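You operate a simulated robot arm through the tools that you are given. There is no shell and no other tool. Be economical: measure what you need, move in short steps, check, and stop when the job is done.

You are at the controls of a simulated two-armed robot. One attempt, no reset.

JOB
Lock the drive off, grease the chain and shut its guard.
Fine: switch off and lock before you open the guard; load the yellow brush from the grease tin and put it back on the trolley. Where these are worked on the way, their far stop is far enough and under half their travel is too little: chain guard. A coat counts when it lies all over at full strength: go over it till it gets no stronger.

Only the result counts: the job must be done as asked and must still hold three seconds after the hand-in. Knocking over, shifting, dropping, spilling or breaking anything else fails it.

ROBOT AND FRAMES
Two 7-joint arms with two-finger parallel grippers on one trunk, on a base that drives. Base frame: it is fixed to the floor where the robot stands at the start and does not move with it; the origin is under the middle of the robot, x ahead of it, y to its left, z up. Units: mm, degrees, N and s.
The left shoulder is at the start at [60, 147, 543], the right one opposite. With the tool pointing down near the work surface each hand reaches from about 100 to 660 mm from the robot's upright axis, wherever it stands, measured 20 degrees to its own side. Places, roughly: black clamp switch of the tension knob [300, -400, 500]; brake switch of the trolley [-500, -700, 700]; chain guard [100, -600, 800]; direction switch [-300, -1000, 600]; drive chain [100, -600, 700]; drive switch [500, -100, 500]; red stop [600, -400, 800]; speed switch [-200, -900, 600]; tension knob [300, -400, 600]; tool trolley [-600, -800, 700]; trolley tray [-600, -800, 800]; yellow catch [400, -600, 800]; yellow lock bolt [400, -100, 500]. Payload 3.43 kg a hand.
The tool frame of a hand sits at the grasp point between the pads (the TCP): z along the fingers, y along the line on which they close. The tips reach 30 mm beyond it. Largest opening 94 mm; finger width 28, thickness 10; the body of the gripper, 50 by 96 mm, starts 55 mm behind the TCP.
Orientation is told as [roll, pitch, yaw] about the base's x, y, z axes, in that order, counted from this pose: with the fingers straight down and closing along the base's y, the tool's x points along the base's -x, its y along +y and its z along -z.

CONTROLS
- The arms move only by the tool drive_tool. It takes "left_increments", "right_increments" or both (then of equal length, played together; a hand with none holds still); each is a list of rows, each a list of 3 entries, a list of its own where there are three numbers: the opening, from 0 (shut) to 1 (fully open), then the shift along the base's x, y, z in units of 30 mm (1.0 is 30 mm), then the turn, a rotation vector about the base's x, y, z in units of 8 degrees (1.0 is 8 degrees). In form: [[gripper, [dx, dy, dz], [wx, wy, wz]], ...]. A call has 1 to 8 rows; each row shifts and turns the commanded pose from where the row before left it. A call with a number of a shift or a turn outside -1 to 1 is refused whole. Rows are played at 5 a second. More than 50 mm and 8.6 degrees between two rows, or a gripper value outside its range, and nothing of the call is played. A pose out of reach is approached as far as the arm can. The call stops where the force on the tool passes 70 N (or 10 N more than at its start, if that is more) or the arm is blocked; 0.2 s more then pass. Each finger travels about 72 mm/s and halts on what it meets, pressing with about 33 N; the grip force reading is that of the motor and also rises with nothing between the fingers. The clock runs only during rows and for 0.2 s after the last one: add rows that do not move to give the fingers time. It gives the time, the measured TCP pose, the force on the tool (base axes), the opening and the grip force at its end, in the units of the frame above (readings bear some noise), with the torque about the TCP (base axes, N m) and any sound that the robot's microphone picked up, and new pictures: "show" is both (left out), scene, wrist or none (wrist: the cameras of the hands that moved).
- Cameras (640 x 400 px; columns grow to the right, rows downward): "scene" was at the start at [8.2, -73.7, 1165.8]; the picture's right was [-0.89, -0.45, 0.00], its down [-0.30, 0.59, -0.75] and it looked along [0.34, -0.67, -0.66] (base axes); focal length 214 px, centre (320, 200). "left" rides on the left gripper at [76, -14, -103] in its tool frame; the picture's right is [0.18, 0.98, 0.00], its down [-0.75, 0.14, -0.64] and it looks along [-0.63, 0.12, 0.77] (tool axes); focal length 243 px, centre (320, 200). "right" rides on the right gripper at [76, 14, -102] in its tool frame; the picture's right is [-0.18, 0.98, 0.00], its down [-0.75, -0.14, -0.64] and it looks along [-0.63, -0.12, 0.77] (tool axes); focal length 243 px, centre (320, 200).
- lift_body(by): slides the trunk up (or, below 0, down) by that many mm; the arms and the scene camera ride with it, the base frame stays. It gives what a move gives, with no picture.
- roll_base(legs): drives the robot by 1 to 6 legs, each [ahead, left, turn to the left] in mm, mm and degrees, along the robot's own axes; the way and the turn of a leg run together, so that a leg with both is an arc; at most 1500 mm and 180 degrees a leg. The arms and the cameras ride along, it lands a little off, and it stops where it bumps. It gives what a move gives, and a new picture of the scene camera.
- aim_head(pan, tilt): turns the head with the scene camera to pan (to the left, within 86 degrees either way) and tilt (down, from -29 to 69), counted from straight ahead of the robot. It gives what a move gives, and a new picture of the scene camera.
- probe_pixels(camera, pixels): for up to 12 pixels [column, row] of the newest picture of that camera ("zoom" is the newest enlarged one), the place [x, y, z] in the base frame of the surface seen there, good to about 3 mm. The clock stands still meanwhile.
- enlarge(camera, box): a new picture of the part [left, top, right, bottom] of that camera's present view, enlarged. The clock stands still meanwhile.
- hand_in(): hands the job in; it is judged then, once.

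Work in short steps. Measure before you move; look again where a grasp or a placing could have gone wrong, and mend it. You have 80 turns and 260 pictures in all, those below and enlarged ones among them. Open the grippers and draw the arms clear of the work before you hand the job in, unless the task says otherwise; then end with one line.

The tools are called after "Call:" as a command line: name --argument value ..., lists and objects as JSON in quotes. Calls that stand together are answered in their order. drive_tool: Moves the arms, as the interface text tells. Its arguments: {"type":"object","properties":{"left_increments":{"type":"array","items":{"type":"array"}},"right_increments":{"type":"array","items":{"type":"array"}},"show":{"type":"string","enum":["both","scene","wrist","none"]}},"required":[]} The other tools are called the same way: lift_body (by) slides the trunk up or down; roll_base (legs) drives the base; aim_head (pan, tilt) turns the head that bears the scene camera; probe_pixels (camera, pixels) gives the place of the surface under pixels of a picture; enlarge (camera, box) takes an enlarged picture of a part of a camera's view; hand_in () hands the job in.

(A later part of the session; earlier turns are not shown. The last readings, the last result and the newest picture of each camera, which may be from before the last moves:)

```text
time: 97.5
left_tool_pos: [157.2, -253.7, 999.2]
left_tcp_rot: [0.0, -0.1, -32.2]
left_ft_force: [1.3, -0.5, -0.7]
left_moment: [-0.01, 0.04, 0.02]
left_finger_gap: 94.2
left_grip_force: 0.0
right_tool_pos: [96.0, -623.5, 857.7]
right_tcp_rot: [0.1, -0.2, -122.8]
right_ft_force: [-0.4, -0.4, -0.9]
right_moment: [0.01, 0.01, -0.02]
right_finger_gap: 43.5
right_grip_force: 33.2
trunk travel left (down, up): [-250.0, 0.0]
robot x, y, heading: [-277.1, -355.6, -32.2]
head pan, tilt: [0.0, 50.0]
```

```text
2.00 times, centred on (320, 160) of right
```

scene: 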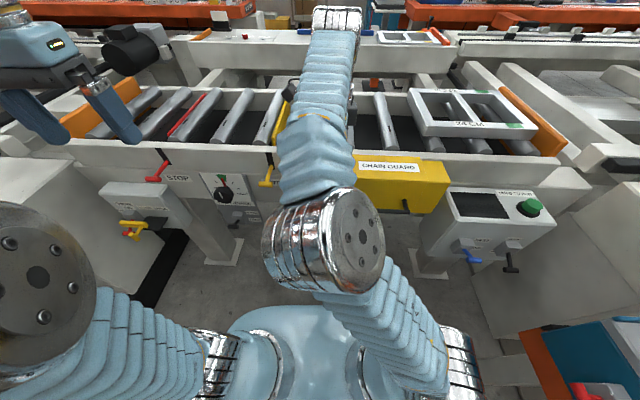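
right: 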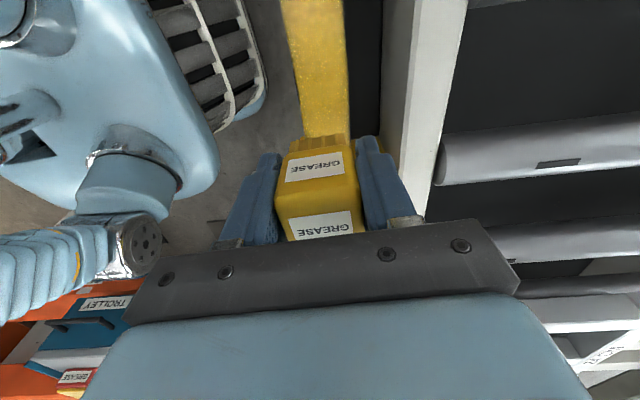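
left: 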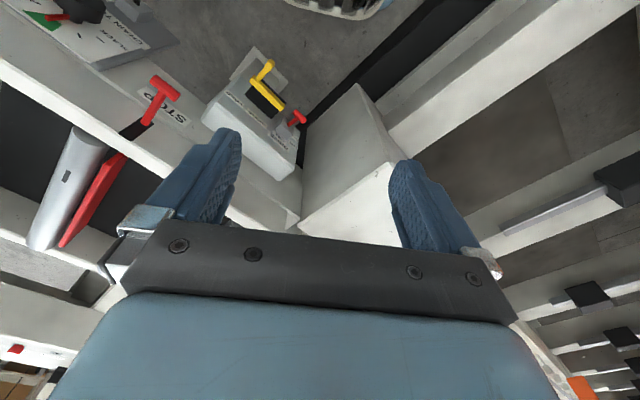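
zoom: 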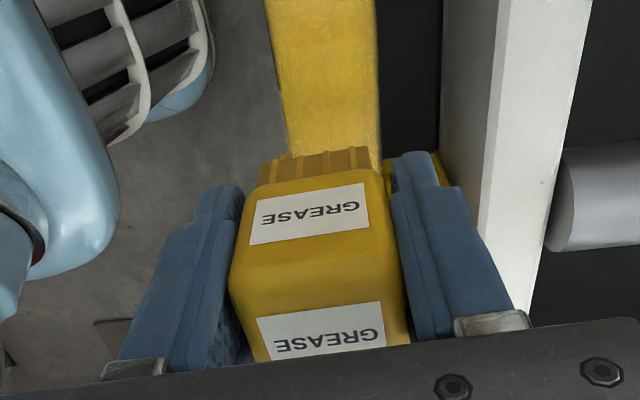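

Brush now spans the full film width. Go to the right end (T≈−506), press to z≈820 and stroke left.

Call:
drive_tool --right_increments '[[0, [-0.5, -1, 0], [0, 0, 0]], [0, [0, 0, -0.8], [0, 0, 0]], [0, [0, 0, -0.35], [0, 0, 0]], [0, [0, 0, -0.1], [0, 0, 0]], [0, [0, 0, 0], [0, 0, 0]]]' --show "wrist"

Call:
drive_tool --right_increments '[[0, [0.2, 0.3, 0], [0, 0, 0]], [0, [-0.2, -0.3, 0], [0, 0, 0]], [0, [0.2, 0.3, 0], [0, 0, 0]], [0, [-0.2, -0.3, 0], [0, 0, 0]], [0, [0.2, 0.3, 0], [0, 0, 0]], [0, [-0.2, -0.3, 0], [0, 0, 0]], [0, [0.25, 0.39, 0], [0, 0, 0]], [0, [0.25, 0.39, 0], [0, 0, 0]]]' --show "none"

Call:
drive_tool --right_increments '[[0, [0.25, 0.39, 0], [0, 0, 0]], [0, [0.25, 0.39, 0], [0, 0, 0]], [0, [0.25, 0.39, 0], [0, 0, 0]], [0, [0.25, 0.39, 0], [0, 0, 0]], [0, [0.25, 0.39, 0], [0, 0, 0]], [0, [0.25, 0.39, 0], [0, 0, 0]], [0, [0.25, 0.39, 0], [0, 0, 0]], [0, [0, 0, 0], [0, 0, 0]]]' --show "wrist"

```text
time: 98.7
left_tool_pos: [157.0, -251.1, 1000.4]
left_tcp_rot: [-0.1, -0.2, -32.3]
left_ft_force: [-0.2, 0.3, -0.1]
left_moment: [-0.01, -0.03, -0.03]
left_finger_gap: 93.8
left_grip_force: 0.1
right_tool_pos: [78.6, -651.9, 821.6]
right_tcp_rot: [0.1, -0.2, -122.7]
right_ft_force: [-1.0, 4.0, 25.8]
right_moment: [-0.36, 0.54, -0.12]
right_finger_gap: 43.7
right_grip_force: 33.0
trunk travel left (down, up): [-250.0, 0.0]
robot x, y, heading: [-278.2, -349.9, -32.6]
head pan, tilt: [0.0, 50.0]
```

right: 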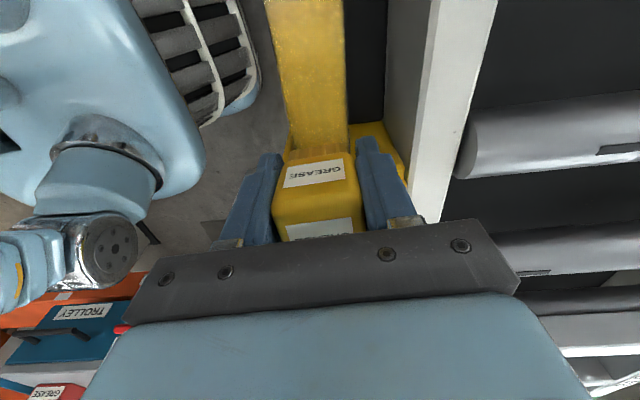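

```text
time: 100.5
left_tool_pos: [157.3, -252.7, 998.5]
left_tcp_rot: [-0.2, -0.1, -32.4]
left_ft_force: [0.2, 0.1, 0.2]
left_moment: [0.0, 0.01, 0.01]
left_finger_gap: 94.1
left_grip_force: 0.1
right_tool_pos: [95.3, -629.4, 819.7]
right_tcp_rot: [-0.1, -0.3, -122.8]
right_ft_force: [-0.4, -0.6, -0.4]
right_moment: [0.01, 0.0, -0.01]
right_finger_gap: 43.9
right_grip_force: 33.2
trunk travel left (down, up): [-250.0, 0.0]
robot x, y, heading: [-277.2, -356.2, -32.2]
head pan, tilt: [0.0, 50.0]
```

```text
time: 102.3
left_tool_pos: [159.2, -253.7, 998.3]
left_tcp_rot: [0.0, -0.1, -32.3]
left_ft_force: [0.4, -0.7, 0.2]
left_moment: [-0.01, -0.04, -0.04]
left_finger_gap: 94.1
left_grip_force: 0.1
right_tool_pos: [148.1, -546.4, 820.6]
right_tcp_rot: [-0.1, -0.2, -122.7]
right_ft_force: [-0.3, 0.4, -0.4]
right_moment: [0.0, 0.0, -0.01]
right_finger_gap: 43.3
right_grip_force: 33.0
trunk travel left (down, up): [-250.0, 0.0]
robot x, y, heading: [-274.9, -356.9, -32.3]
head pan, tilt: [0.0, 50.0]
```

right: 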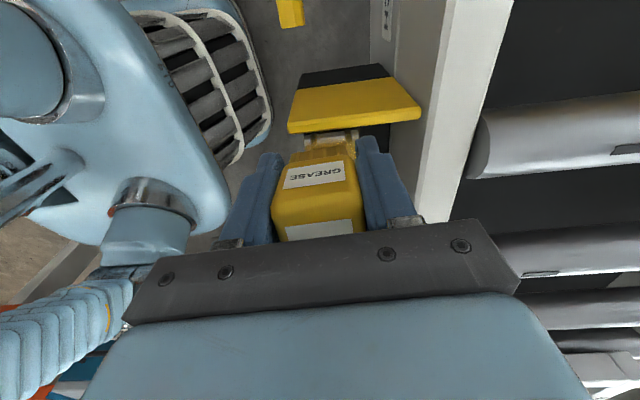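

Force is zero again here; enlarge to see whether the brush shifted in the grip.

Call:
enlarge --camera "right" --box '[200, 60, 440, 260]'

Call:
probe_pixels --camera "right" --pixels '[[315, 175], [310, 200], [310, 228], [325, 150], [345, 137], [340, 110]]'

```text
2.00 times, centred on (320, 160) of right
```

zoom: 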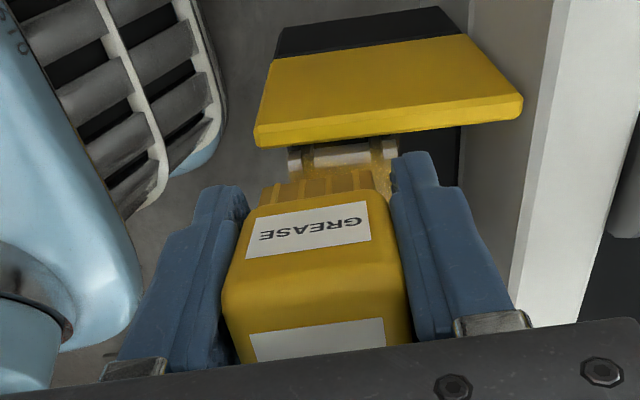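

```text
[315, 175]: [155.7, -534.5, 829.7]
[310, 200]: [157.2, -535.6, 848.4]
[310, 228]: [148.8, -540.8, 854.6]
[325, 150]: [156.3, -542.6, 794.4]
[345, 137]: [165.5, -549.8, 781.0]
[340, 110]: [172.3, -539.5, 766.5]
```

The brush got pushed ~16 mm up in the grip by the cover edge at the right end; bristles are now level with fingertips. I'll take it to the tray, regrip, reload and return. First raise, retract and yaw back.

Call:
drive_tool --right_increments '[[0, [0, 0, 1], [0, 0, 0.93]], [0, [0, 0, 1], [0, 0, 0.93]], [0, [-0.65, -0.52, 0.45], [0, 0, 0.93]], [0, [-0.65, -0.52, 0.45], [0, 0, 0.93]], [0, [-0.65, -0.52, 0.45], [0, 0, 0.93]], [0, [-0.65, -0.52, 0.45], [0, 0, 0.93]], [0, [-0.65, -0.52, 0.45], [0, 0, 0.93]], [0, [-0.65, -0.52, 0.45], [0, 0, 0.93]]]' --show "none"

Call:
drive_tool --right_increments '[[0, [-0.65, -0.52, 0], [0, 0, 0.93]], [0, [-0.65, -0.52, 0], [0, 0, 0.93]], [0, [-0.65, -0.52, 0], [0, 0, 0.93]], [0, [-0.65, -0.52, 0], [0, 0, 0.93]]]' --show "scene"

Call:
enlarge --camera "scene" --box '[280, 145, 376, 205]'

```text
time: 104.1
left_tool_pos: [156.8, -253.1, 998.7]
left_tcp_rot: [-0.2, -0.1, -32.3]
left_ft_force: [-0.6, 0.2, -0.2]
left_moment: [-0.05, 0.01, -0.01]
left_finger_gap: 94.2
left_grip_force: 0.1
right_tool_pos: [29.9, -639.6, 961.9]
right_tcp_rot: [-0.1, -0.2, -63.0]
right_ft_force: [0.5, -1.1, 0.5]
right_moment: [-0.01, 0.01, 0.03]
right_finger_gap: 43.6
right_grip_force: 33.0
trunk travel left (down, up): [-250.0, 0.0]
robot x, y, heading: [-276.6, -357.6, -32.3]
head pan, tilt: [0.0, 50.0]
```

```text
time: 105.1
left_tool_pos: [157.0, -252.0, 999.1]
left_tcp_rot: [0.0, -0.2, -32.3]
left_ft_force: [-0.9, 0.4, 0.1]
left_moment: [-0.04, 0.05, -0.02]
left_finger_gap: 93.9
left_grip_force: 0.1
right_tool_pos: [-48.1, -704.2, 961.7]
right_tcp_rot: [-0.1, -0.2, -33.3]
right_ft_force: [0.6, 0.2, -0.6]
right_moment: [0.0, 0.05, -0.01]
right_finger_gap: 43.8
right_grip_force: 32.9
trunk travel left (down, up): [-250.0, 0.0]
robot x, y, heading: [-277.9, -355.6, -32.5]
head pan, tilt: [0.0, 50.0]
```

scene: 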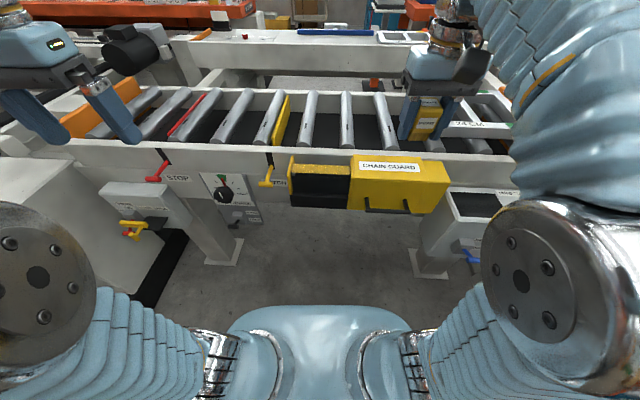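

```text
6.67 times, centred on (328, 175) of scene
```

zoom: 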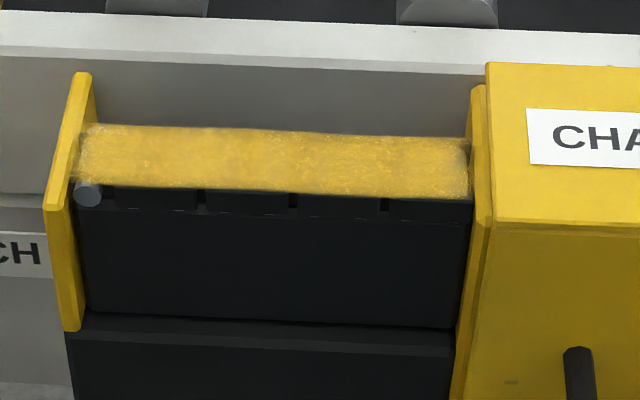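

Coat is about the same, with thin ends. Turn to the trolley to regrip and reload.

Call:
roll_base --legs '[[0, 0, -89]]'

```text
time: 109.3
left_tool_pos: [-168.1, -788.3, 999.6]
left_tcp_rot: [-0.2, -0.1, -121.7]
left_ft_force: [0.1, 0.6, -0.1]
left_moment: [0.01, -0.01, 0.01]
left_finger_gap: 94.2
left_grip_force: 0.1
right_tool_pos: [-621.9, -588.2, 963.2]
right_tcp_rot: [0.0, -0.3, -122.8]
right_ft_force: [-0.1, -0.5, -0.6]
right_moment: [0.0, -0.01, 0.02]
right_finger_gap: 43.4
right_grip_force: 33.0
trunk travel left (down, up): [-250.0, 0.0]
robot x, y, heading: [-274.6, -357.4, -121.8]
head pan, tilt: [0.0, 50.0]
```

scene: 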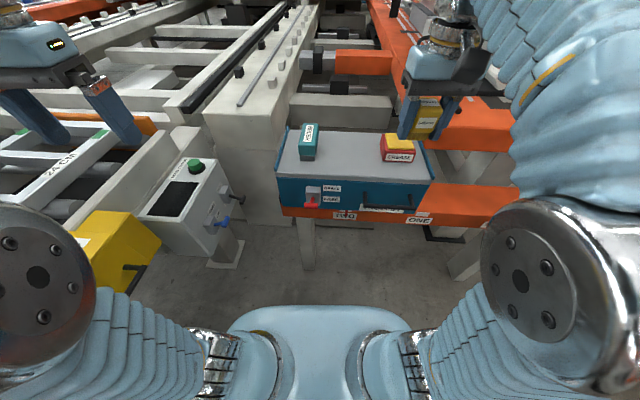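

Move over the brush's old spot and lower to z≈815.

Call:
drive_tool --right_increments '[[0, [-0.04, -0.86, -0.2], [0, 0, -0.1]], [0, [-0.04, -0.86, -0.2], [0, 0, -0.1]], [0, [-0.04, -0.86, -0.3], [0, 0, -0.1]], [0, [-0.04, -0.86, -0.3], [0, 0, -0.1]], [0, [-0.04, -0.86, -0.4], [0, 0, -0.1]], [0, [-0.04, -0.86, -0.4], [0, 0, -0.05]], [0, [-0.02, -0.87, -0.4], [0, 0, 0]]]' --show "none"

Call:
drive_tool --right_increments '[[0, [0, 0, -1], [0, 0, 0]], [0, [0, 0, -1], [0, 0, 0]], [0, [0, 0, -0.5], [0, 0, 0]], [0, [0, 0, -0.2], [0, 0, 0]]]' --show "wrist"

Call:
enlarge --camera "right" --box '[200, 80, 440, 230]'

Call:
probe_pixels --camera "right" --pixels '[[315, 200], [318, 150], [318, 135], [318, 115]]'

```text
time: 110.9
left_tool_pos: [-167.2, -788.1, 999.6]
left_tcp_rot: [0.0, -0.1, -121.7]
left_ft_force: [0.3, 0.3, 0.0]
left_moment: [-0.01, 0.01, -0.01]
left_finger_gap: 94.0
left_grip_force: 0.1
right_tool_pos: [-629.2, -769.3, 897.1]
right_tcp_rot: [0.0, -0.2, -127.1]
right_ft_force: [-1.5, 0.2, -0.7]
right_moment: [0.0, 0.0, 0.02]
right_finger_gap: 43.7
right_grip_force: 33.5
trunk travel left (down, up): [-250.0, 0.0]
robot x, y, heading: [-272.7, -356.3, -121.5]
head pan, tilt: [0.0, 50.0]
```

```text
time: 111.9
left_tool_pos: [-167.9, -787.9, 999.5]
left_tcp_rot: [0.0, -0.1, -121.7]
left_ft_force: [-0.1, -0.3, -0.3]
left_moment: [-0.01, -0.02, 0.04]
left_finger_gap: 93.8
left_grip_force: 0.1
right_tool_pos: [-629.6, -769.5, 814.4]
right_tcp_rot: [-0.1, -0.2, -127.1]
right_ft_force: [-0.5, 0.0, -0.4]
right_moment: [-0.01, 0.01, 0.01]
right_finger_gap: 43.6
right_grip_force: 33.1
trunk travel left (down, up): [-250.0, 0.0]
robot x, y, heading: [-277.8, -354.8, -121.7]
head pan, tilt: [0.0, 50.0]
```

right: 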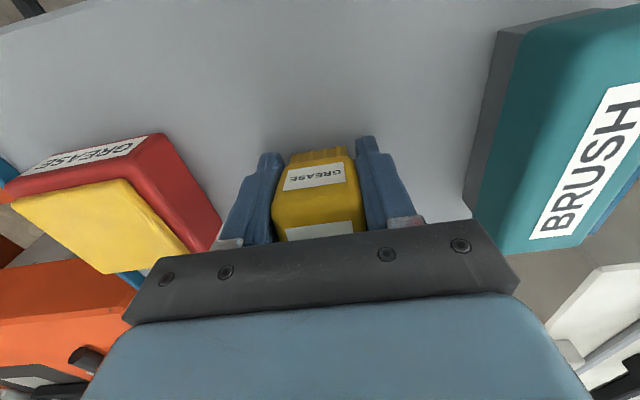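

```text
2.67 times, centred on (320, 155) of right
```

zoom: 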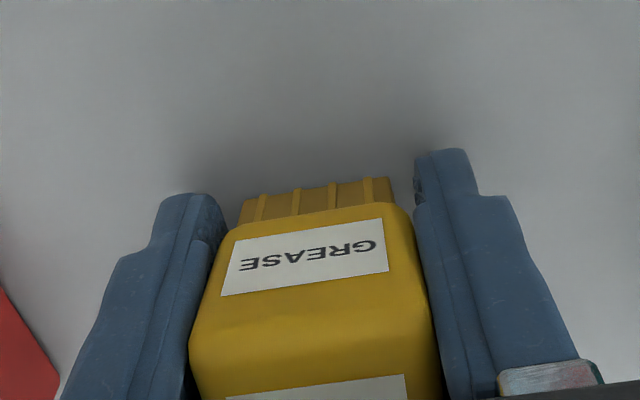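

```text
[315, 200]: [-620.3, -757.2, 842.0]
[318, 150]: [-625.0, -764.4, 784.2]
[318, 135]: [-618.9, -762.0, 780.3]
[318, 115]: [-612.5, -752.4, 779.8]
```

Bristles nearly on the tray. Set down, open, raise 18 mm, regrip.

Call:
drive_tool --right_increments '[[0, [0, 0, -0.07], [0, 0, 0]], [0.65, [0, 0, 0], [0, 0, 0]], [0.65, [0, 0, 0], [0, 0, 0]], [0.65, [0, 0, 0.3], [0, 0, 0]], [0.65, [0, 0, 0.3], [0, 0, 0]], [0.3, [0, 0, 0], [0, 0, 0]], [0, [0, 0, 0], [0, 0, 0]], [0, [0, 0, 0], [0, 0, 0]]]' --show "wrist"

Call:
probe_pixels --camera "right" --pixels '[[315, 200], [318, 150], [318, 215], [318, 125]]'

```text
time: 113.7
left_tool_pos: [-167.7, -789.2, 999.8]
left_tcp_rot: [-0.1, -0.1, -121.7]
left_ft_force: [-0.2, 0.6, -0.6]
left_moment: [-0.02, 0.01, -0.01]
left_finger_gap: 93.9
left_grip_force: 0.0
right_tool_pos: [-629.6, -769.2, 830.3]
right_tcp_rot: [-0.1, -0.2, -127.3]
right_ft_force: [0.5, 0.1, 0.4]
right_moment: [-0.01, 0.0, 0.01]
right_finger_gap: 43.4
right_grip_force: 33.0
trunk travel left (down, up): [-250.0, 0.0]
robot x, y, heading: [-277.3, -357.0, -121.5]
head pan, tilt: [0.0, 50.0]
```

right: 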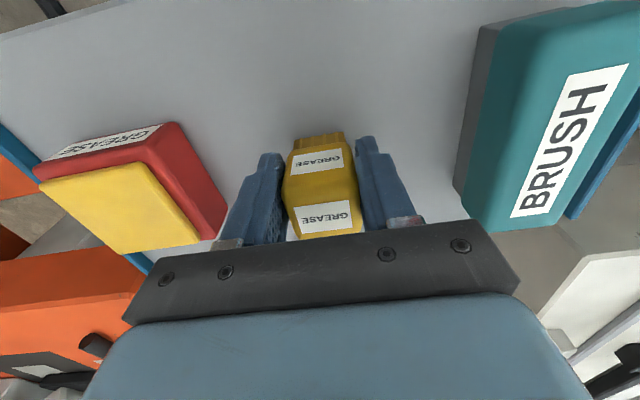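

```text
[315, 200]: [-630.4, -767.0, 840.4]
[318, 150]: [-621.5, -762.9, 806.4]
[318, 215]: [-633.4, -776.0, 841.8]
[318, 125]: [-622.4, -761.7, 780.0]
```

Regripped. Carry to the tin and dip lightly.

Call:
drive_tool --right_increments '[[0, [0, 0, 1], [0, 0, 0]], [0, [0, 0, 1], [0, 0, 0]], [0, [0, 0, 0.3], [0, 0, 0]], [0, [-0.83, 0.59, 0], [0, 0, 0]], [0, [-0.83, 0.59, 0], [0, 0, 0]], [0, [-0.83, 0.59, 0], [0, 0, 0]], [0, [-0.83, 0.59, 0], [0, 0, 0]]]' --show "none"

Call:
drive_tool --right_increments '[[0, [0, 0, -0.5], [0, 0, 0]], [0, [0, 0, -0.35], [0, 0, 0]], [0, [0, 0, -0.07], [0, 0, 0]], [0, [0, 0, 0], [0, 0, 0]], [0, [0, 0, 0], [0, 0, 0]]]' --show "wrist"

```text
time: 115.3
left_tool_pos: [-168.4, -789.2, 999.4]
left_tcp_rot: [-0.1, -0.1, -121.7]
left_ft_force: [0.3, 0.7, -0.3]
left_moment: [-0.02, 0.04, 0.0]
left_finger_gap: 94.1
left_grip_force: 0.1
right_tool_pos: [-728.3, -697.2, 898.4]
right_tcp_rot: [-0.1, -0.3, -127.1]
right_ft_force: [-0.3, -0.2, -0.7]
right_moment: [-0.02, 0.0, 0.01]
right_finger_gap: 43.5
right_grip_force: 33.0
trunk travel left (down, up): [-250.0, 0.0]
robot x, y, heading: [-278.5, -353.9, -121.6]
head pan, tilt: [0.0, 50.0]
```

```text
time: 116.5
left_tool_pos: [-166.6, -787.3, 998.8]
left_tcp_rot: [-0.1, -0.2, -121.6]
left_ft_force: [0.0, 0.1, 0.3]
left_moment: [0.03, -0.01, 0.03]
left_finger_gap: 94.0
left_grip_force: 0.1
right_tool_pos: [-728.0, -697.4, 874.2]
right_tcp_rot: [-0.2, -0.3, -127.2]
right_ft_force: [-4.2, -2.0, 31.4]
right_moment: [-0.26, 0.24, -0.04]
right_finger_gap: 43.5
right_grip_force: 32.6
trunk travel left (down, up): [-250.0, 0.0]
robot x, y, heading: [-275.3, -353.5, -121.7]
head pan, tilt: [0.0, 50.0]
```

right: 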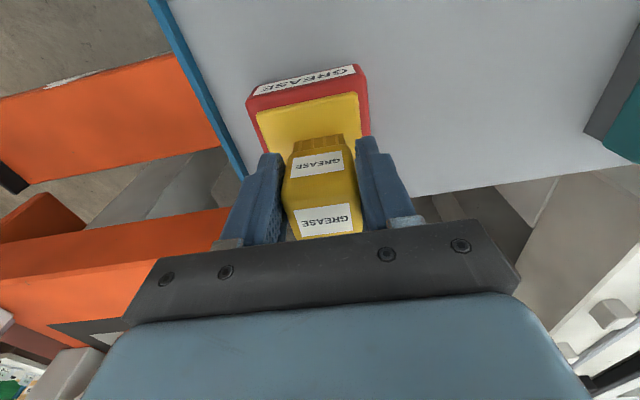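

Dipped. Lift, draw back and turn to the chain again.

Call:
drive_tool --right_increments '[[0, [0, 0, 0.5], [0, 0, 0]], [0, [0, 0, 0.8], [0, 0, 0]], [0, [0.5, 0.6, 0.5], [0, 0, 0.2]], [0, [0.75, 0.68, 0.4], [0, 0, 0.2]], [0, [0.75, 0.68, 0.4], [0, 0, 0.15]], [0, [0.75, 0.68, 0.3], [0, 0, 0]], [0, [0.75, 0.68, 0], [0, 0, 0]], [0, [0, 0.2, 0], [0, 0, 0]]]' --show "none"

Call:
roll_base --legs '[[0, 0, 89]]'

```text
time: 118.3
left_tool_pos: [-168.2, -788.6, 999.3]
left_tcp_rot: [0.0, -0.1, -121.8]
left_ft_force: [-0.4, -0.1, 0.1]
left_moment: [0.02, 0.02, 0.0]
left_finger_gap: 94.2
left_grip_force: 0.1
right_tool_pos: [-615.8, -585.9, 958.8]
right_tcp_rot: [-0.1, -0.2, -122.8]
right_ft_force: [-0.4, 0.1, -0.3]
right_moment: [-0.02, -0.01, -0.01]
right_finger_gap: 43.3
right_grip_force: 32.7
right hand out of reach, approached as far as the arm can: row 2
trunk travel left (down, up): [-250.0, 0.0]
robot x, y, heading: [-279.0, -356.1, -121.7]
head pan, tilt: [0.0, 50.0]
```

```text
time: 122.5
left_tool_pos: [157.8, -253.6, 999.5]
left_tcp_rot: [-0.1, -0.2, -32.5]
left_ft_force: [0.0, 0.7, 0.2]
left_moment: [-0.02, 0.0, -0.02]
left_finger_gap: 94.1
left_grip_force: 0.1
right_tool_pos: [-50.9, -698.6, 958.3]
right_tcp_rot: [-0.2, -0.2, -33.7]
right_ft_force: [0.7, 0.0, 0.0]
right_moment: [0.0, -0.01, -0.02]
right_finger_gap: 43.3
right_grip_force: 33.4
trunk travel left (down, up): [-250.0, 0.0]
robot x, y, heading: [-275.2, -356.2, -32.4]
head pan, tilt: [0.0, 50.0]
```

scene: 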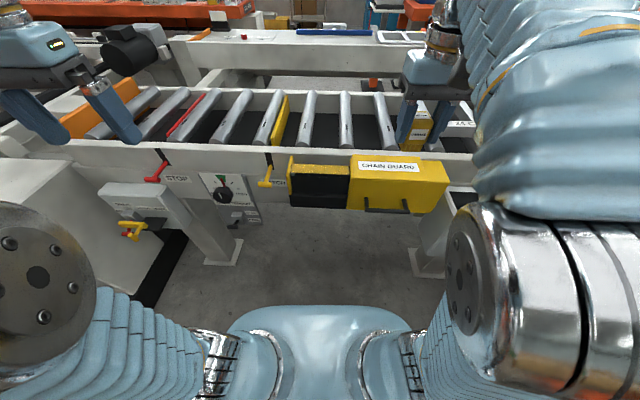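

Return over the chain's left end and lower to contact (expected z≈829).

Call:
drive_tool --right_increments '[[0, [0.939, 0.708, 0], [0, 0, 0]], [0, [0.939, 0.708, 0], [0, 0, 0]], [0, [0.939, 0.708, 0], [0, 0, 0]], [0, [0.939, 0.708, -0.4], [0, 0, 0]], [0, [0.939, 0.708, -0.6], [0, 0, 0]], [0, [0.939, 0.708, -0.7], [0, 0, 0]], [0, [0.939, 0.708, -0.7], [0, 0, 0.1]]]' --show "none"

Call:
drive_tool --right_increments '[[0, [0, 0, -0.9], [0, 0, 0]], [0, [0, 0, -0.75], [0, 0, 0]], [0, [0, 0, -0.2], [0, 0, 0]], [0, [0, 0, -0.05], [0, 0, 0]], [0, [0, 0, 0], [0, 0, 0]]]' --show "wrist"

```text
time: 124.1
left_tool_pos: [158.8, -255.5, 999.8]
left_tcp_rot: [-0.1, -0.1, -32.7]
left_ft_force: [-0.9, 0.3, -0.1]
left_moment: [0.01, -0.03, 0.0]
left_finger_gap: 94.3
left_grip_force: 0.0
right_tool_pos: [145.1, -552.5, 886.4]
right_tcp_rot: [0.0, -0.1, -32.9]
right_ft_force: [0.2, 0.6, 0.0]
right_moment: [-0.01, -0.02, -0.01]
right_finger_gap: 43.6
right_grip_force: 32.7
trunk travel left (down, up): [-250.0, 0.0]
robot x, y, heading: [-274.7, -357.7, -32.4]
head pan, tilt: [0.0, 50.0]
```

```text
time: 125.3
left_tool_pos: [158.1, -253.5, 999.1]
left_tcp_rot: [-0.1, -0.1, -32.6]
left_ft_force: [-0.6, 0.9, 0.4]
left_moment: [0.01, -0.01, 0.01]
left_finger_gap: 94.3
left_grip_force: 0.1
right_tool_pos: [146.6, -551.3, 830.3]
right_tcp_rot: [0.0, -0.5, -32.8]
right_ft_force: [6.3, -4.7, 29.4]
right_moment: [-0.22, -0.27, -0.01]
right_finger_gap: 43.4
right_grip_force: 33.4
trunk travel left (down, up): [-250.0, 0.0]
robot x, y, heading: [-276.8, -359.6, -32.5]
head pan, tilt: [0.0, 50.0]
```

right: 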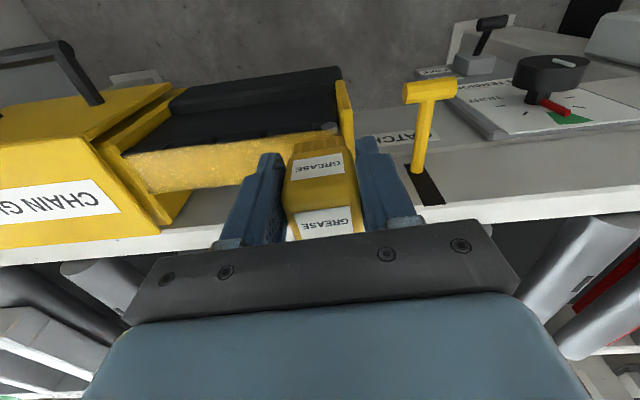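

In contact (29 N). Ease 1 mm, scrub the left end, then slow passes along the chain.

Call:
drive_tool --right_increments '[[0, [0.11, 0.17, 0.03], [0, 0, 0]], [0, [0.14, -0.09, 0], [0, 0, 0]], [0, [-0.14, 0.09, 0], [0, 0, 0]], [0, [-0.14, 0.09, 0], [0, 0, 0]], [0, [-0.15, -0.23, 0], [0, 0, 0]], [0, [0.15, 0.23, 0], [0, 0, 0]], [0, [0.28, -0.18, 0], [0, 0, 0]], [0, [-0.15, -0.23, 0], [0, 0, 0]]]' --show "none"

Call:
drive_tool --right_increments '[[0, [-0.29, -0.45, 0], [0, 0, 0]], [0, [-0.29, -0.45, 0], [0, 0, 0]], [0, [-0.29, -0.45, 0], [0, 0, 0]], [0, [-0.29, -0.45, 0], [0, 0, 0]], [0, [-0.29, -0.45, 0], [0, 0, 0]], [0, [-0.29, -0.45, 0], [0, 0, 0]], [0, [-0.24, -0.36, 0], [0, 0, 0]], [0, [0, 0, 0], [0, 0, 0]]]' --show "wrist"

Call:
enlarge --camera "right" --box '[200, 40, 560, 240]'

```text
time: 127.1
left_tool_pos: [156.4, -253.7, 998.7]
left_tcp_rot: [-0.1, -0.1, -32.5]
left_ft_force: [-0.6, 0.6, 0.1]
left_moment: [0.02, 0.0, -0.02]
left_finger_gap: 94.1
left_grip_force: 0.2
right_tool_pos: [150.0, -553.5, 828.9]
right_tcp_rot: [-0.2, -0.2, -32.8]
right_ft_force: [2.4, 2.4, 6.7]
right_moment: [0.1, -0.06, 0.01]
right_finger_gap: 43.2
right_grip_force: 32.5
trunk travel left (down, up): [-250.0, 0.0]
robot x, y, heading: [-270.9, -354.5, -32.7]
head pan, tilt: [0.0, 50.0]
```

```text
time: 128.9
left_tool_pos: [158.5, -254.5, 1000.0]
left_tcp_rot: [-0.1, 0.0, -32.4]
left_ft_force: [-0.7, -0.2, 0.0]
left_moment: [-0.01, 0.0, 0.02]
left_finger_gap: 93.7
left_grip_force: 0.0
right_tool_pos: [91.9, -646.6, 830.1]
right_tcp_rot: [-0.1, -0.3, -32.8]
right_ft_force: [2.3, 3.3, 10.4]
right_moment: [0.06, -0.04, -0.04]
right_finger_gap: 43.4
right_grip_force: 33.4
trunk travel left (down, up): [-250.0, 0.0]
robot x, y, heading: [-278.5, -356.6, -32.5]
head pan, tilt: [0.0, 50.0]
```

right: 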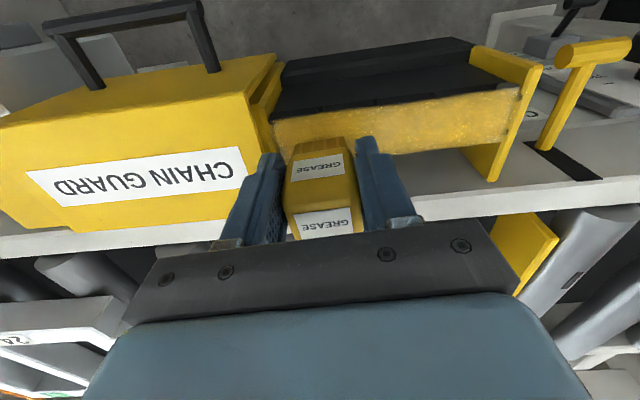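

```text
1.78 times, centred on (380, 140) of right
```

zoom: 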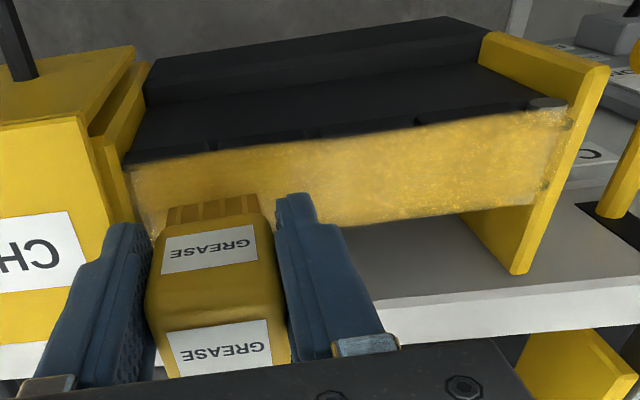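

Good contact maintained. Scrub the right end (T to ≈−502) and stroke back on the outer line.

Call:
drive_tool --right_increments '[[0, [-0.14, -0.22, -0.02], [0, 0, 0]], [0, [-0.14, 0.09, 0], [0, 0, 0]], [0, [-0.2, 0.13, 0], [0, 0, 0]], [0, [0.15, 0.23, 0], [0, 0, 0]], [0, [-0.15, -0.23, 0], [0, 0, 0]], [0, [0.2, -0.13, 0], [0, 0, 0]], [0, [0.15, 0.23, 0], [0, 0, 0]], [0, [-0.15, -0.23, 0], [0, 0, 0]]]' --show "none"

Call:
drive_tool --right_increments '[[0, [-0.2, 0.13, -0.02], [0, 0, 0]], [0, [0.31, 0.48, 0], [0, 0, 0]], [0, [0.31, 0.48, 0], [0, 0, 0]], [0, [0.31, 0.48, 0], [0, 0, 0]], [0, [0.31, 0.48, 0], [0, 0, 0]], [0, [0.31, 0.48, 0], [0, 0, 0]], [0, [0.31, 0.48, 0], [0, 0, 0]], [0, [0.31, 0.48, 0], [0, 0, 0]]]' --show "none"

Call:
drive_tool --right_increments '[[0, [0.08, 0.1, -0.01], [0, 0, 0]], [0, [0.2, -0.13, 0], [0, 0, 0]], [0, [-0.15, -0.23, 0], [0, 0, 0]], [0, [0.15, 0.23, 0], [0, 0, 0]], [0, [0.14, -0.09, 0], [0, 0, 0]], [0, [-0.15, -0.23, 0], [0, 0, 0]], [0, [0.15, 0.23, 0], [0, 0, 0]], [0, [-0.17, 0.11, 0], [0, 0, 0]]]' --show "wrist"

Call:
enlarge --camera "right" --box '[100, 60, 420, 260]'

```text
time: 130.7
left_tool_pos: [158.3, -253.7, 998.9]
left_tcp_rot: [-0.1, -0.1, -32.5]
left_ft_force: [0.5, -0.3, -0.1]
left_moment: [0.0, -0.02, -0.02]
left_finger_gap: 93.9
left_grip_force: 0.0
right_tool_pos: [81.8, -647.7, 828.6]
right_tcp_rot: [0.0, -0.3, -32.7]
right_ft_force: [3.0, 4.8, 16.1]
right_moment: [0.17, -0.17, 0.04]
right_finger_gap: 43.3
right_grip_force: 32.7
trunk travel left (down, up): [-250.0, 0.0]
robot x, y, heading: [-274.7, -357.5, -32.3]
head pan, tilt: [0.0, 50.0]
```

```text
time: 132.5
left_tool_pos: [157.5, -254.3, 1000.8]
left_tcp_rot: [-0.1, -0.2, -32.5]
left_ft_force: [0.0, -0.1, 0.1]
left_moment: [-0.02, -0.01, 0.02]
left_finger_gap: 93.6
left_grip_force: 0.1
right_tool_pos: [140.7, -544.8, 828.6]
right_tcp_rot: [-0.2, -0.3, -33.0]
right_ft_force: [-2.4, -5.0, 20.0]
right_moment: [-0.16, -0.22, -0.06]
right_finger_gap: 43.1
right_grip_force: 32.9
trunk travel left (down, up): [-250.0, 0.0]
robot x, y, heading: [-278.5, -356.3, -32.5]
head pan, tilt: [0.0, 50.0]
```

```text
time: 134.3
left_tool_pos: [156.7, -254.4, 999.2]
left_tcp_rot: [-0.1, 0.0, -32.6]
left_ft_force: [-0.7, 0.3, -0.9]
left_moment: [0.01, 0.0, 0.01]
left_finger_gap: 94.2
left_grip_force: 0.1
right_tool_pos: [145.8, -545.3, 828.5]
right_tcp_rot: [0.0, -0.3, -32.8]
right_ft_force: [3.8, -1.3, 13.0]
right_moment: [-0.21, -0.29, -0.03]
right_finger_gap: 43.4
right_grip_force: 32.8
trunk travel left (down, up): [-250.0, 0.0]
robot x, y, heading: [-277.9, -355.7, -32.3]
head pan, tilt: [0.0, 50.0]
```

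right: 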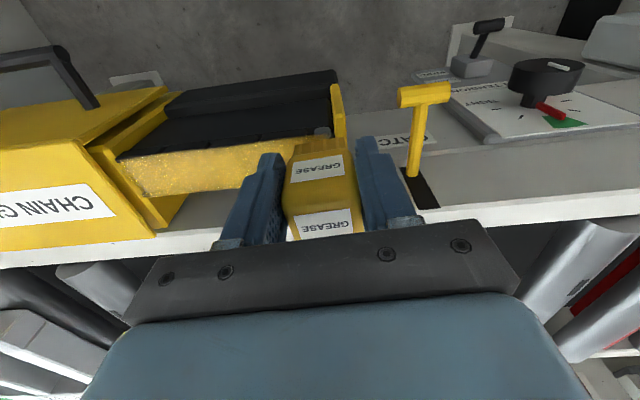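

```text
2.00 times, centred on (260, 160) of right
```

zoom: 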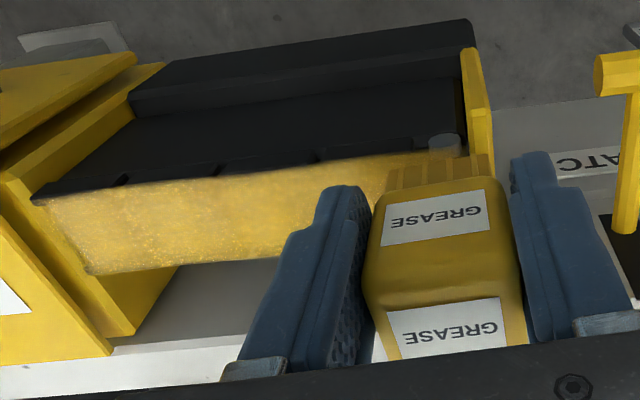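

Good force throughout. One more full pass right plus a right-end scrub, then lift and inspect on the way out.

Call:
drive_tool --right_increments '[[0, [-0.31, -0.48, 0], [0, 0, 0]], [0, [-0.31, -0.48, 0], [0, 0, 0]], [0, [-0.31, -0.48, 0], [0, 0, 0]], [0, [-0.31, -0.48, 0], [0, 0, 0]], [0, [-0.31, -0.48, 0], [0, 0, 0]], [0, [-0.31, -0.48, 0], [0, 0, 0]], [0, [-0.27, -0.42, 0], [0, 0, 0]], [0, [0, 0, 0], [0, 0, 0]]]' --show "none"

Call:
drive_tool --right_increments '[[0, [-0.05, -0.08, -0.02], [0, 0, 0]], [0, [-0.14, 0.09, 0], [0, 0, 0]], [0, [0.15, 0.23, 0], [0, 0, 0]], [0, [-0.15, -0.23, 0], [0, 0, 0]], [0, [0.28, -0.18, 0], [0, 0, 0]], [0, [0.15, 0.23, 0], [0, 0, 0]], [0, [-0.15, -0.23, 0], [0, 0, 0]], [0, [-0.14, 0.09, 0], [0, 0, 0]]]' --show "none"

Call:
drive_tool --right_increments '[[0, [0, 0, 1], [0, 0, 0]], [0, [-0.4, 0, 1], [0, 0, 0]], [0, [-0.7, -0.3, 1], [0, 0, 0]], [0, [-0.8, -0.3, 1], [0, 0, 0]], [0, [-0.8, -0.3, 0.3], [0, 0, 0]], [0, [-0.8, -0.4, 0], [0, 0, 0]], [0, [-0.8, -0.4, 0], [0, 0, 0]]]' --show "none"

Call:
enlarge --camera "scene" --box '[280, 145, 376, 205]'

```text
time: 136.1
left_tool_pos: [157.6, -253.6, 998.9]
left_tcp_rot: [0.0, -0.1, -32.7]
left_ft_force: [0.3, -0.5, -0.4]
left_moment: [0.02, 0.0, -0.01]
left_finger_gap: 93.9
left_grip_force: 0.0
right_tool_pos: [84.6, -647.1, 828.4]
right_tcp_rot: [-0.1, -0.3, -32.8]
right_ft_force: [0.7, 2.4, 8.9]
right_moment: [0.02, -0.08, 0.09]
right_finger_gap: 43.3
right_grip_force: 32.6
trunk travel left (down, up): [-250.0, 0.0]
robot x, y, heading: [-277.8, -354.3, -32.4]
head pan, tilt: [0.0, 50.0]
```

```text
time: 137.9
left_tool_pos: [158.1, -254.1, 1000.3]
left_tcp_rot: [0.0, -0.1, -32.5]
left_ft_force: [-0.4, -0.7, -0.7]
left_moment: [0.01, 0.0, 0.0]
left_finger_gap: 93.9
left_grip_force: 0.1
right_tool_pos: [82.0, -648.6, 828.1]
right_tcp_rot: [0.0, -0.2, -32.7]
right_ft_force: [1.4, -1.4, 4.8]
right_moment: [-0.05, -0.13, -0.02]
right_finger_gap: 43.6
right_grip_force: 32.4
trunk travel left (down, up): [-250.0, 0.0]
robot x, y, heading: [-277.4, -356.1, -32.5]
head pan, tilt: [0.0, 50.0]
```

```text
time: 139.5
left_tool_pos: [157.7, -253.7, 999.0]
left_tcp_rot: [-0.2, 0.0, -32.5]
left_ft_force: [-0.1, -0.8, 0.4]
left_moment: [0.01, 0.0, 0.0]
left_finger_gap: 94.1
left_grip_force: 0.0
right_tool_pos: [-45.6, -699.9, 957.1]
right_tcp_rot: [-0.1, -0.2, -32.8]
right_ft_force: [-0.4, -0.1, -1.6]
right_moment: [-0.01, 0.03, -0.01]
right_finger_gap: 43.3
right_grip_force: 33.0
trunk travel left (down, up): [-250.0, 0.0]
robot x, y, heading: [-274.7, -355.2, -32.5]
head pan, tilt: [0.0, 50.0]
```

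```text
6.67 times, centred on (328, 175) of scene
```

zoom: 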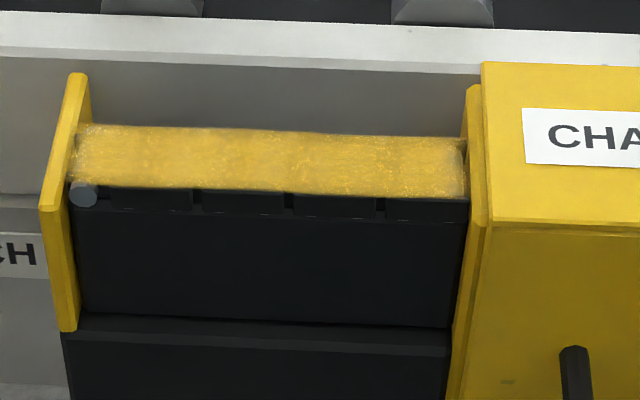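

The coat no longer changes – saturated all over. Turn to the trolley to put the brush back.

Call:
roll_base --legs '[[0, 0, -89]]'

```text
time: 143.7
left_tool_pos: [-164.4, -787.6, 999.0]
left_tcp_rot: [-0.2, -0.1, -121.2]
left_ft_force: [-0.3, 0.9, -0.4]
left_moment: [0.02, 0.01, -0.01]
left_finger_gap: 94.0
left_grip_force: 0.0
right_tool_pos: [-614.6, -595.1, 956.9]
right_tcp_rot: [-0.1, -0.2, -121.6]
right_ft_force: [0.1, 0.6, -1.1]
right_moment: [0.02, 0.0, 0.02]
right_finger_gap: 43.4
right_grip_force: 32.9
trunk travel left (down, up): [-250.0, 0.0]
robot x, y, heading: [-276.0, -353.5, -121.4]
head pan, tilt: [0.0, 50.0]
```

scene: 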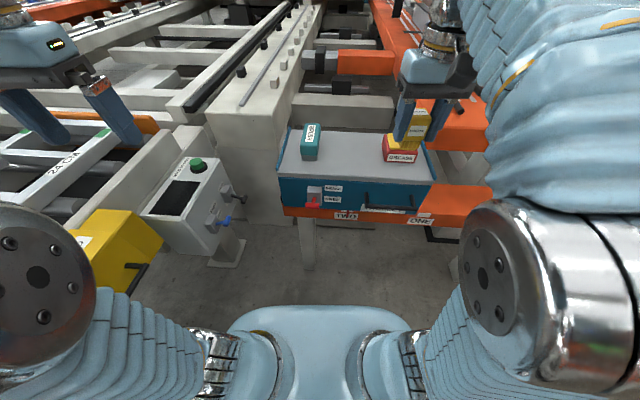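

Move above the brush's place and lower near the tray.

Call:
drive_tool --right_increments '[[0, [-0.072, -0.83, -0.2], [0, 0, -0.1]], [0, [-0.072, -0.83, -0.2], [0, 0, -0.1]], [0, [-0.072, -0.83, -0.3], [0, 0, -0.1]], [0, [-0.072, -0.83, -0.3], [0, 0, -0.1]], [0, [-0.072, -0.83, -0.4], [0, 0, -0.1]], [0, [-0.072, -0.83, -0.4], [0, 0, -0.1]], [0, [-0.072, -0.83, -0.4], [0, 0, -0.1]]]' --show "none"

Call:
drive_tool --right_increments '[[0, [0, 0, -0.9], [0, 0, 0]], [0, [0, 0, -0.8], [0, 0, 0]], [0, [0, 0, -0.2], [0, 0, 0]], [0, [0, 0, 0], [0, 0, 0]]]' --show "wrist"

Call:
probe_pixels --camera "right" --pixels '[[318, 200], [318, 215], [318, 140], [318, 125], [318, 115]]'

Call:
enlarge --camera "right" --box '[200, 80, 440, 230]'

```text
time: 145.3
left_tool_pos: [-164.1, -788.4, 998.8]
left_tcp_rot: [-0.1, 0.0, -121.2]
left_ft_force: [-0.7, 0.3, 0.5]
left_moment: [-0.04, 0.01, -0.02]
left_finger_gap: 94.1
left_grip_force: 0.1
right_tool_pos: [-630.2, -768.7, 892.2]
right_tcp_rot: [0.0, -0.2, -127.0]
right_ft_force: [0.6, 1.4, -0.2]
right_moment: [0.02, 0.0, 0.01]
right_finger_gap: 43.3
right_grip_force: 33.1
trunk travel left (down, up): [-250.0, 0.0]
robot x, y, heading: [-278.3, -357.3, -121.2]
head pan, tilt: [0.0, 50.0]
```

```text
time: 146.3
left_tool_pos: [-164.1, -786.2, 999.5]
left_tcp_rot: [-0.2, -0.1, -121.3]
left_ft_force: [-0.1, 0.2, 0.5]
left_moment: [-0.03, 0.01, 0.02]
left_finger_gap: 94.2
left_grip_force: 0.0
right_tool_pos: [-629.4, -768.2, 835.6]
right_tcp_rot: [-0.1, -0.2, -127.1]
right_ft_force: [0.0, 0.7, -0.4]
right_moment: [-0.03, 0.02, -0.02]
right_finger_gap: 43.4
right_grip_force: 33.4
trunk travel left (down, up): [-250.0, 0.0]
robot x, y, heading: [-273.7, -355.7, -121.4]
head pan, tilt: [0.0, 50.0]
```

right: 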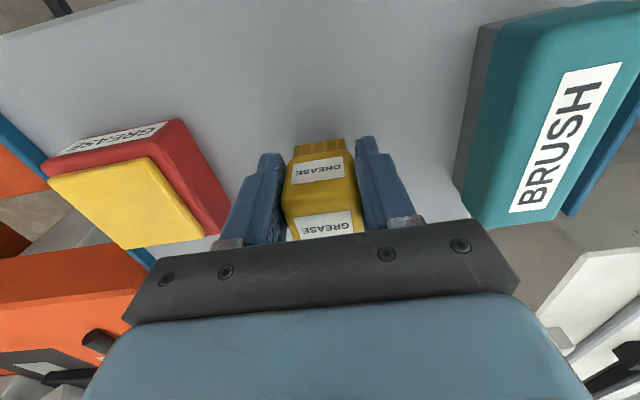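

```text
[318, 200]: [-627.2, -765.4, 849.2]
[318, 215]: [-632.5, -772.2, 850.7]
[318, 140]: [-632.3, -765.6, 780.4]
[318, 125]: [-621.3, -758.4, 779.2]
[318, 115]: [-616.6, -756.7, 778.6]
```

```text
2.67 times, centred on (320, 155) of right
```

zoom: 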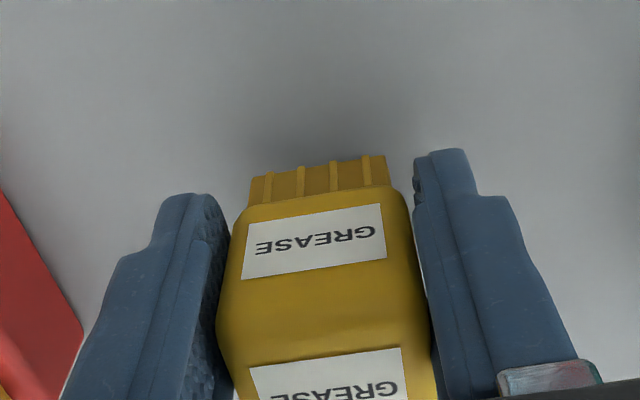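

Brush top at 850.5, needs 9 mm more. Lower, release, and rise.

Call:
drive_tool --right_increments '[[0, [0, 0, -0.2], [0, 0, 0]], [0, [0, 0, -0.09], [0, 0, 0]], [0, [0, 0, 0], [0, 0, 0]], [0.6, [0, 0, 0], [0, 0, 0]], [0.8, [0, 0, 0], [0, 0, 0]], [0.8, [0, 0, 0.5], [0, 0, 0]], [0.8, [0, 0, 1], [0, 0, 0]], [0.8, [0, 0, 0.7], [0, 0, 0]]]' --show "wrist"

```text
time: 148.1
left_tool_pos: [-164.7, -788.0, 999.2]
left_tcp_rot: [-0.1, -0.1, -121.1]
left_ft_force: [0.4, 1.3, -0.3]
left_moment: [-0.02, 0.02, 0.01]
left_finger_gap: 94.0
left_grip_force: 0.1
right_tool_pos: [-629.5, -766.6, 892.1]
right_tcp_rot: [-0.1, -0.2, -127.1]
right_ft_force: [0.5, 0.5, -0.2]
right_moment: [-0.03, -0.01, 0.0]
right_finger_gap: 75.2
right_grip_force: 0.0
trunk travel left (down, up): [-250.0, 0.0]
robot x, y, heading: [-276.2, -355.9, -121.2]
head pan, tilt: [0.0, 50.0]
```

right: 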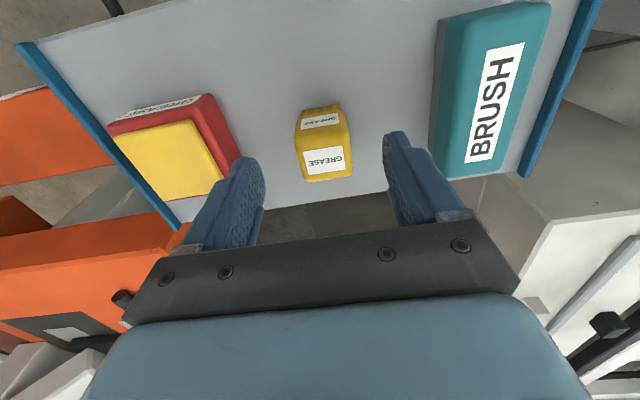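

Brush stands on the tray. Retract with closed fingers and turn back to the conveyor.

Call:
drive_tool --right_increments '[[0.8, [0, 0.5, 0.5], [0, 0, 0.2]], [0.3, [0, 0.9, 0.5], [0, 0, 0.2]], [0, [0, 0.9, 0.4], [0, 0, 0.2]], [0, [0.1, 0.9, 0.4], [0, 0, 0]], [0, [0.1, 0.9, 0.3], [0, 0, 0]], [0, [0.2, 0.9, 0], [0, 0, 0]], [0, [0, 0.9, 0], [0, 0, 0]]]' --show "none"

Call:
enlarge --camera "scene" --box '[260, 100, 460, 225]'

Call:
roll_base --legs '[[0, 0, 89]]'

```text
time: 149.7
left_tool_pos: [-164.0, -788.2, 998.9]
left_tcp_rot: [-0.1, -0.1, -121.2]
left_ft_force: [-0.2, -1.0, -0.1]
left_moment: [0.01, 0.03, -0.01]
left_finger_gap: 94.1
left_grip_force: 0.0
right_tool_pos: [-617.7, -591.4, 955.0]
right_tcp_rot: [-0.1, -0.3, -122.2]
right_ft_force: [0.0, 0.0, 0.0]
right_moment: [0.0, -0.02, 0.0]
right_finger_gap: 0.3
right_grip_force: 33.3
trunk travel left (down, up): [-250.0, 0.0]
robot x, y, heading: [-276.8, -353.4, -121.6]
head pan, tilt: [0.0, 50.0]
```

```text
3.20 times, centred on (360, 162) of scene
```

zoom: 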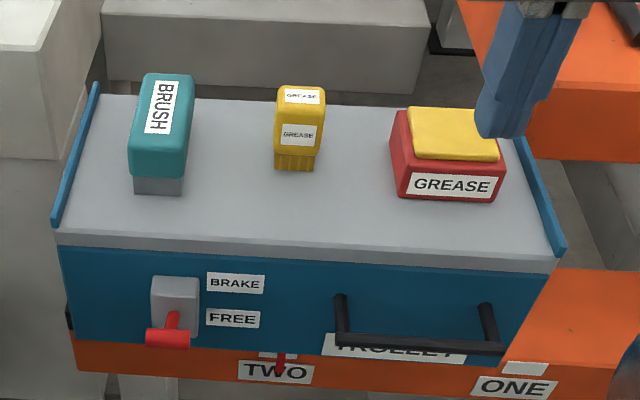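

```text
time: 153.9
left_tool_pos: [155.3, -245.1, 999.0]
left_tcp_rot: [-0.2, -0.1, -31.4]
left_ft_force: [0.1, -0.9, 0.2]
left_moment: [0.03, -0.03, -0.02]
left_finger_gap: 94.1
left_grip_force: 0.1
right_tool_pos: [-41.5, -700.0, 955.4]
right_tcp_rot: [0.0, -0.2, -32.4]
right_ft_force: [0.4, 0.1, -0.3]
right_moment: [0.0, 0.0, 0.0]
right_finger_gap: 0.0
right_grip_force: 32.8
trunk travel left (down, up): [-250.0, 0.0]
robot x, y, heading: [-276.1, -358.3, -31.5]
head pan, tilt: [0.0, 50.0]
```

scene: 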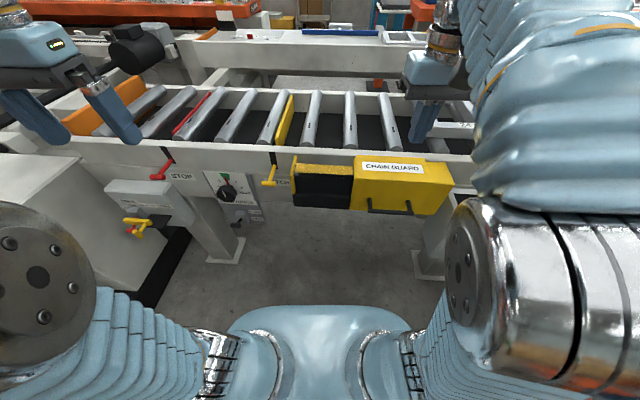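

Brush upright on the tray. Now probe the guard handle's right post (~410,207).

Call:
enlarge --camera "scene" --box '[340, 140, 468, 220]'

Call:
probe_pixels --camera "scene" --pixels '[[408, 203], [409, 208], [410, 213], [373, 212], [370, 202], [445, 200], [430, 180], [447, 170]]'

```text
5.00 times, centred on (404, 180) of scene
```

zoom: 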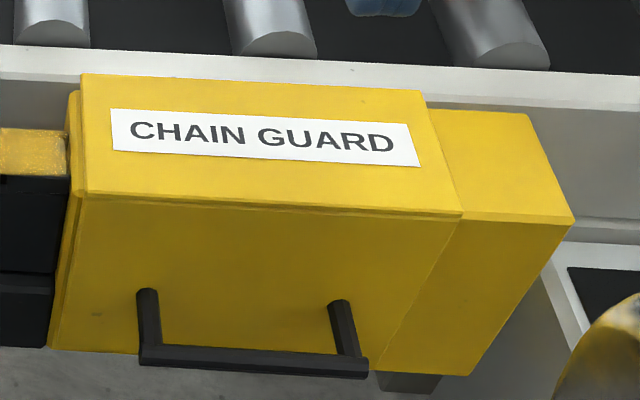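

```text
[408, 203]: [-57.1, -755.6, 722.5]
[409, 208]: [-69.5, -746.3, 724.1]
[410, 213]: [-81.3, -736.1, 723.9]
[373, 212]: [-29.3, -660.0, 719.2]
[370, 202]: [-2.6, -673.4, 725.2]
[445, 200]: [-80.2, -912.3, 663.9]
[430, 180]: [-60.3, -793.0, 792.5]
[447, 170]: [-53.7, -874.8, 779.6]
```

Right post is at N −345…−360, T −665. Go to its right (T −695, N −358) and descend partly.

Call:
drive_tool --right_increments '[[0, [-0.37, -0.86, 0], [0, 0, 0]], [0, [-0.37, -0.86, 0], [0, 0, 0]], [0, [-0.37, -0.86, 0], [0, 0, 0]], [0, [0, 0, -1], [0, 0, 0]], [0, [0, 0, -1], [0, 0, 0]], [0, [0, 0, -1], [0, 0, 0]], [0, [0, 0, -1], [0, 0, 0]], [0, [0, 0, -1], [0, 0, 0]]]' --show "wrist"

Call:
enlarge --camera "right" --box '[200, 40, 520, 240]'

```text
time: 155.7
left_tool_pos: [155.1, -245.3, 999.3]
left_tcp_rot: [-0.1, -0.1, -31.3]
left_ft_force: [0.4, -0.1, -0.1]
left_moment: [0.01, 0.0, -0.03]
left_finger_gap: 93.9
left_grip_force: 0.1
right_tool_pos: [-77.2, -776.6, 806.4]
right_tcp_rot: [-0.2, -0.3, -32.4]
right_ft_force: [-0.1, 1.0, 0.3]
right_moment: [0.02, 0.02, 0.02]
right_finger_gap: 0.0
right_grip_force: 33.0
trunk travel left (down, up): [-250.0, 0.0]
robot x, y, heading: [-276.7, -357.0, -31.2]
head pan, tilt: [0.0, 50.0]
```

right: 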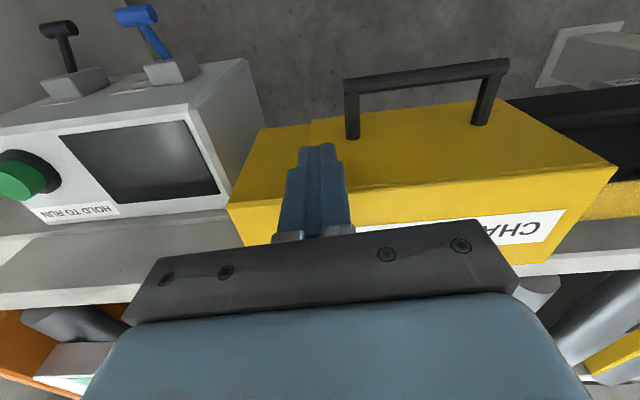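

```text
2.00 times, centred on (360, 140) of right
```

zoom: 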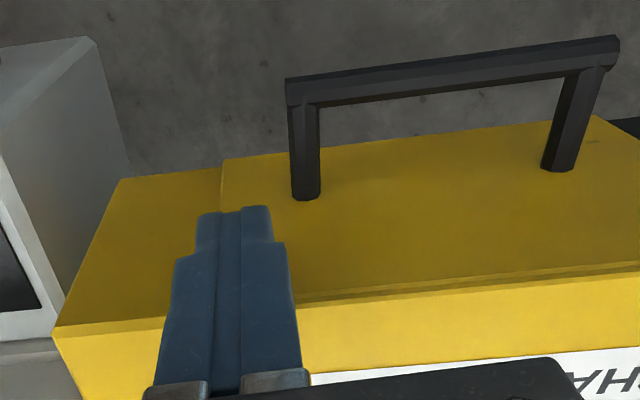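

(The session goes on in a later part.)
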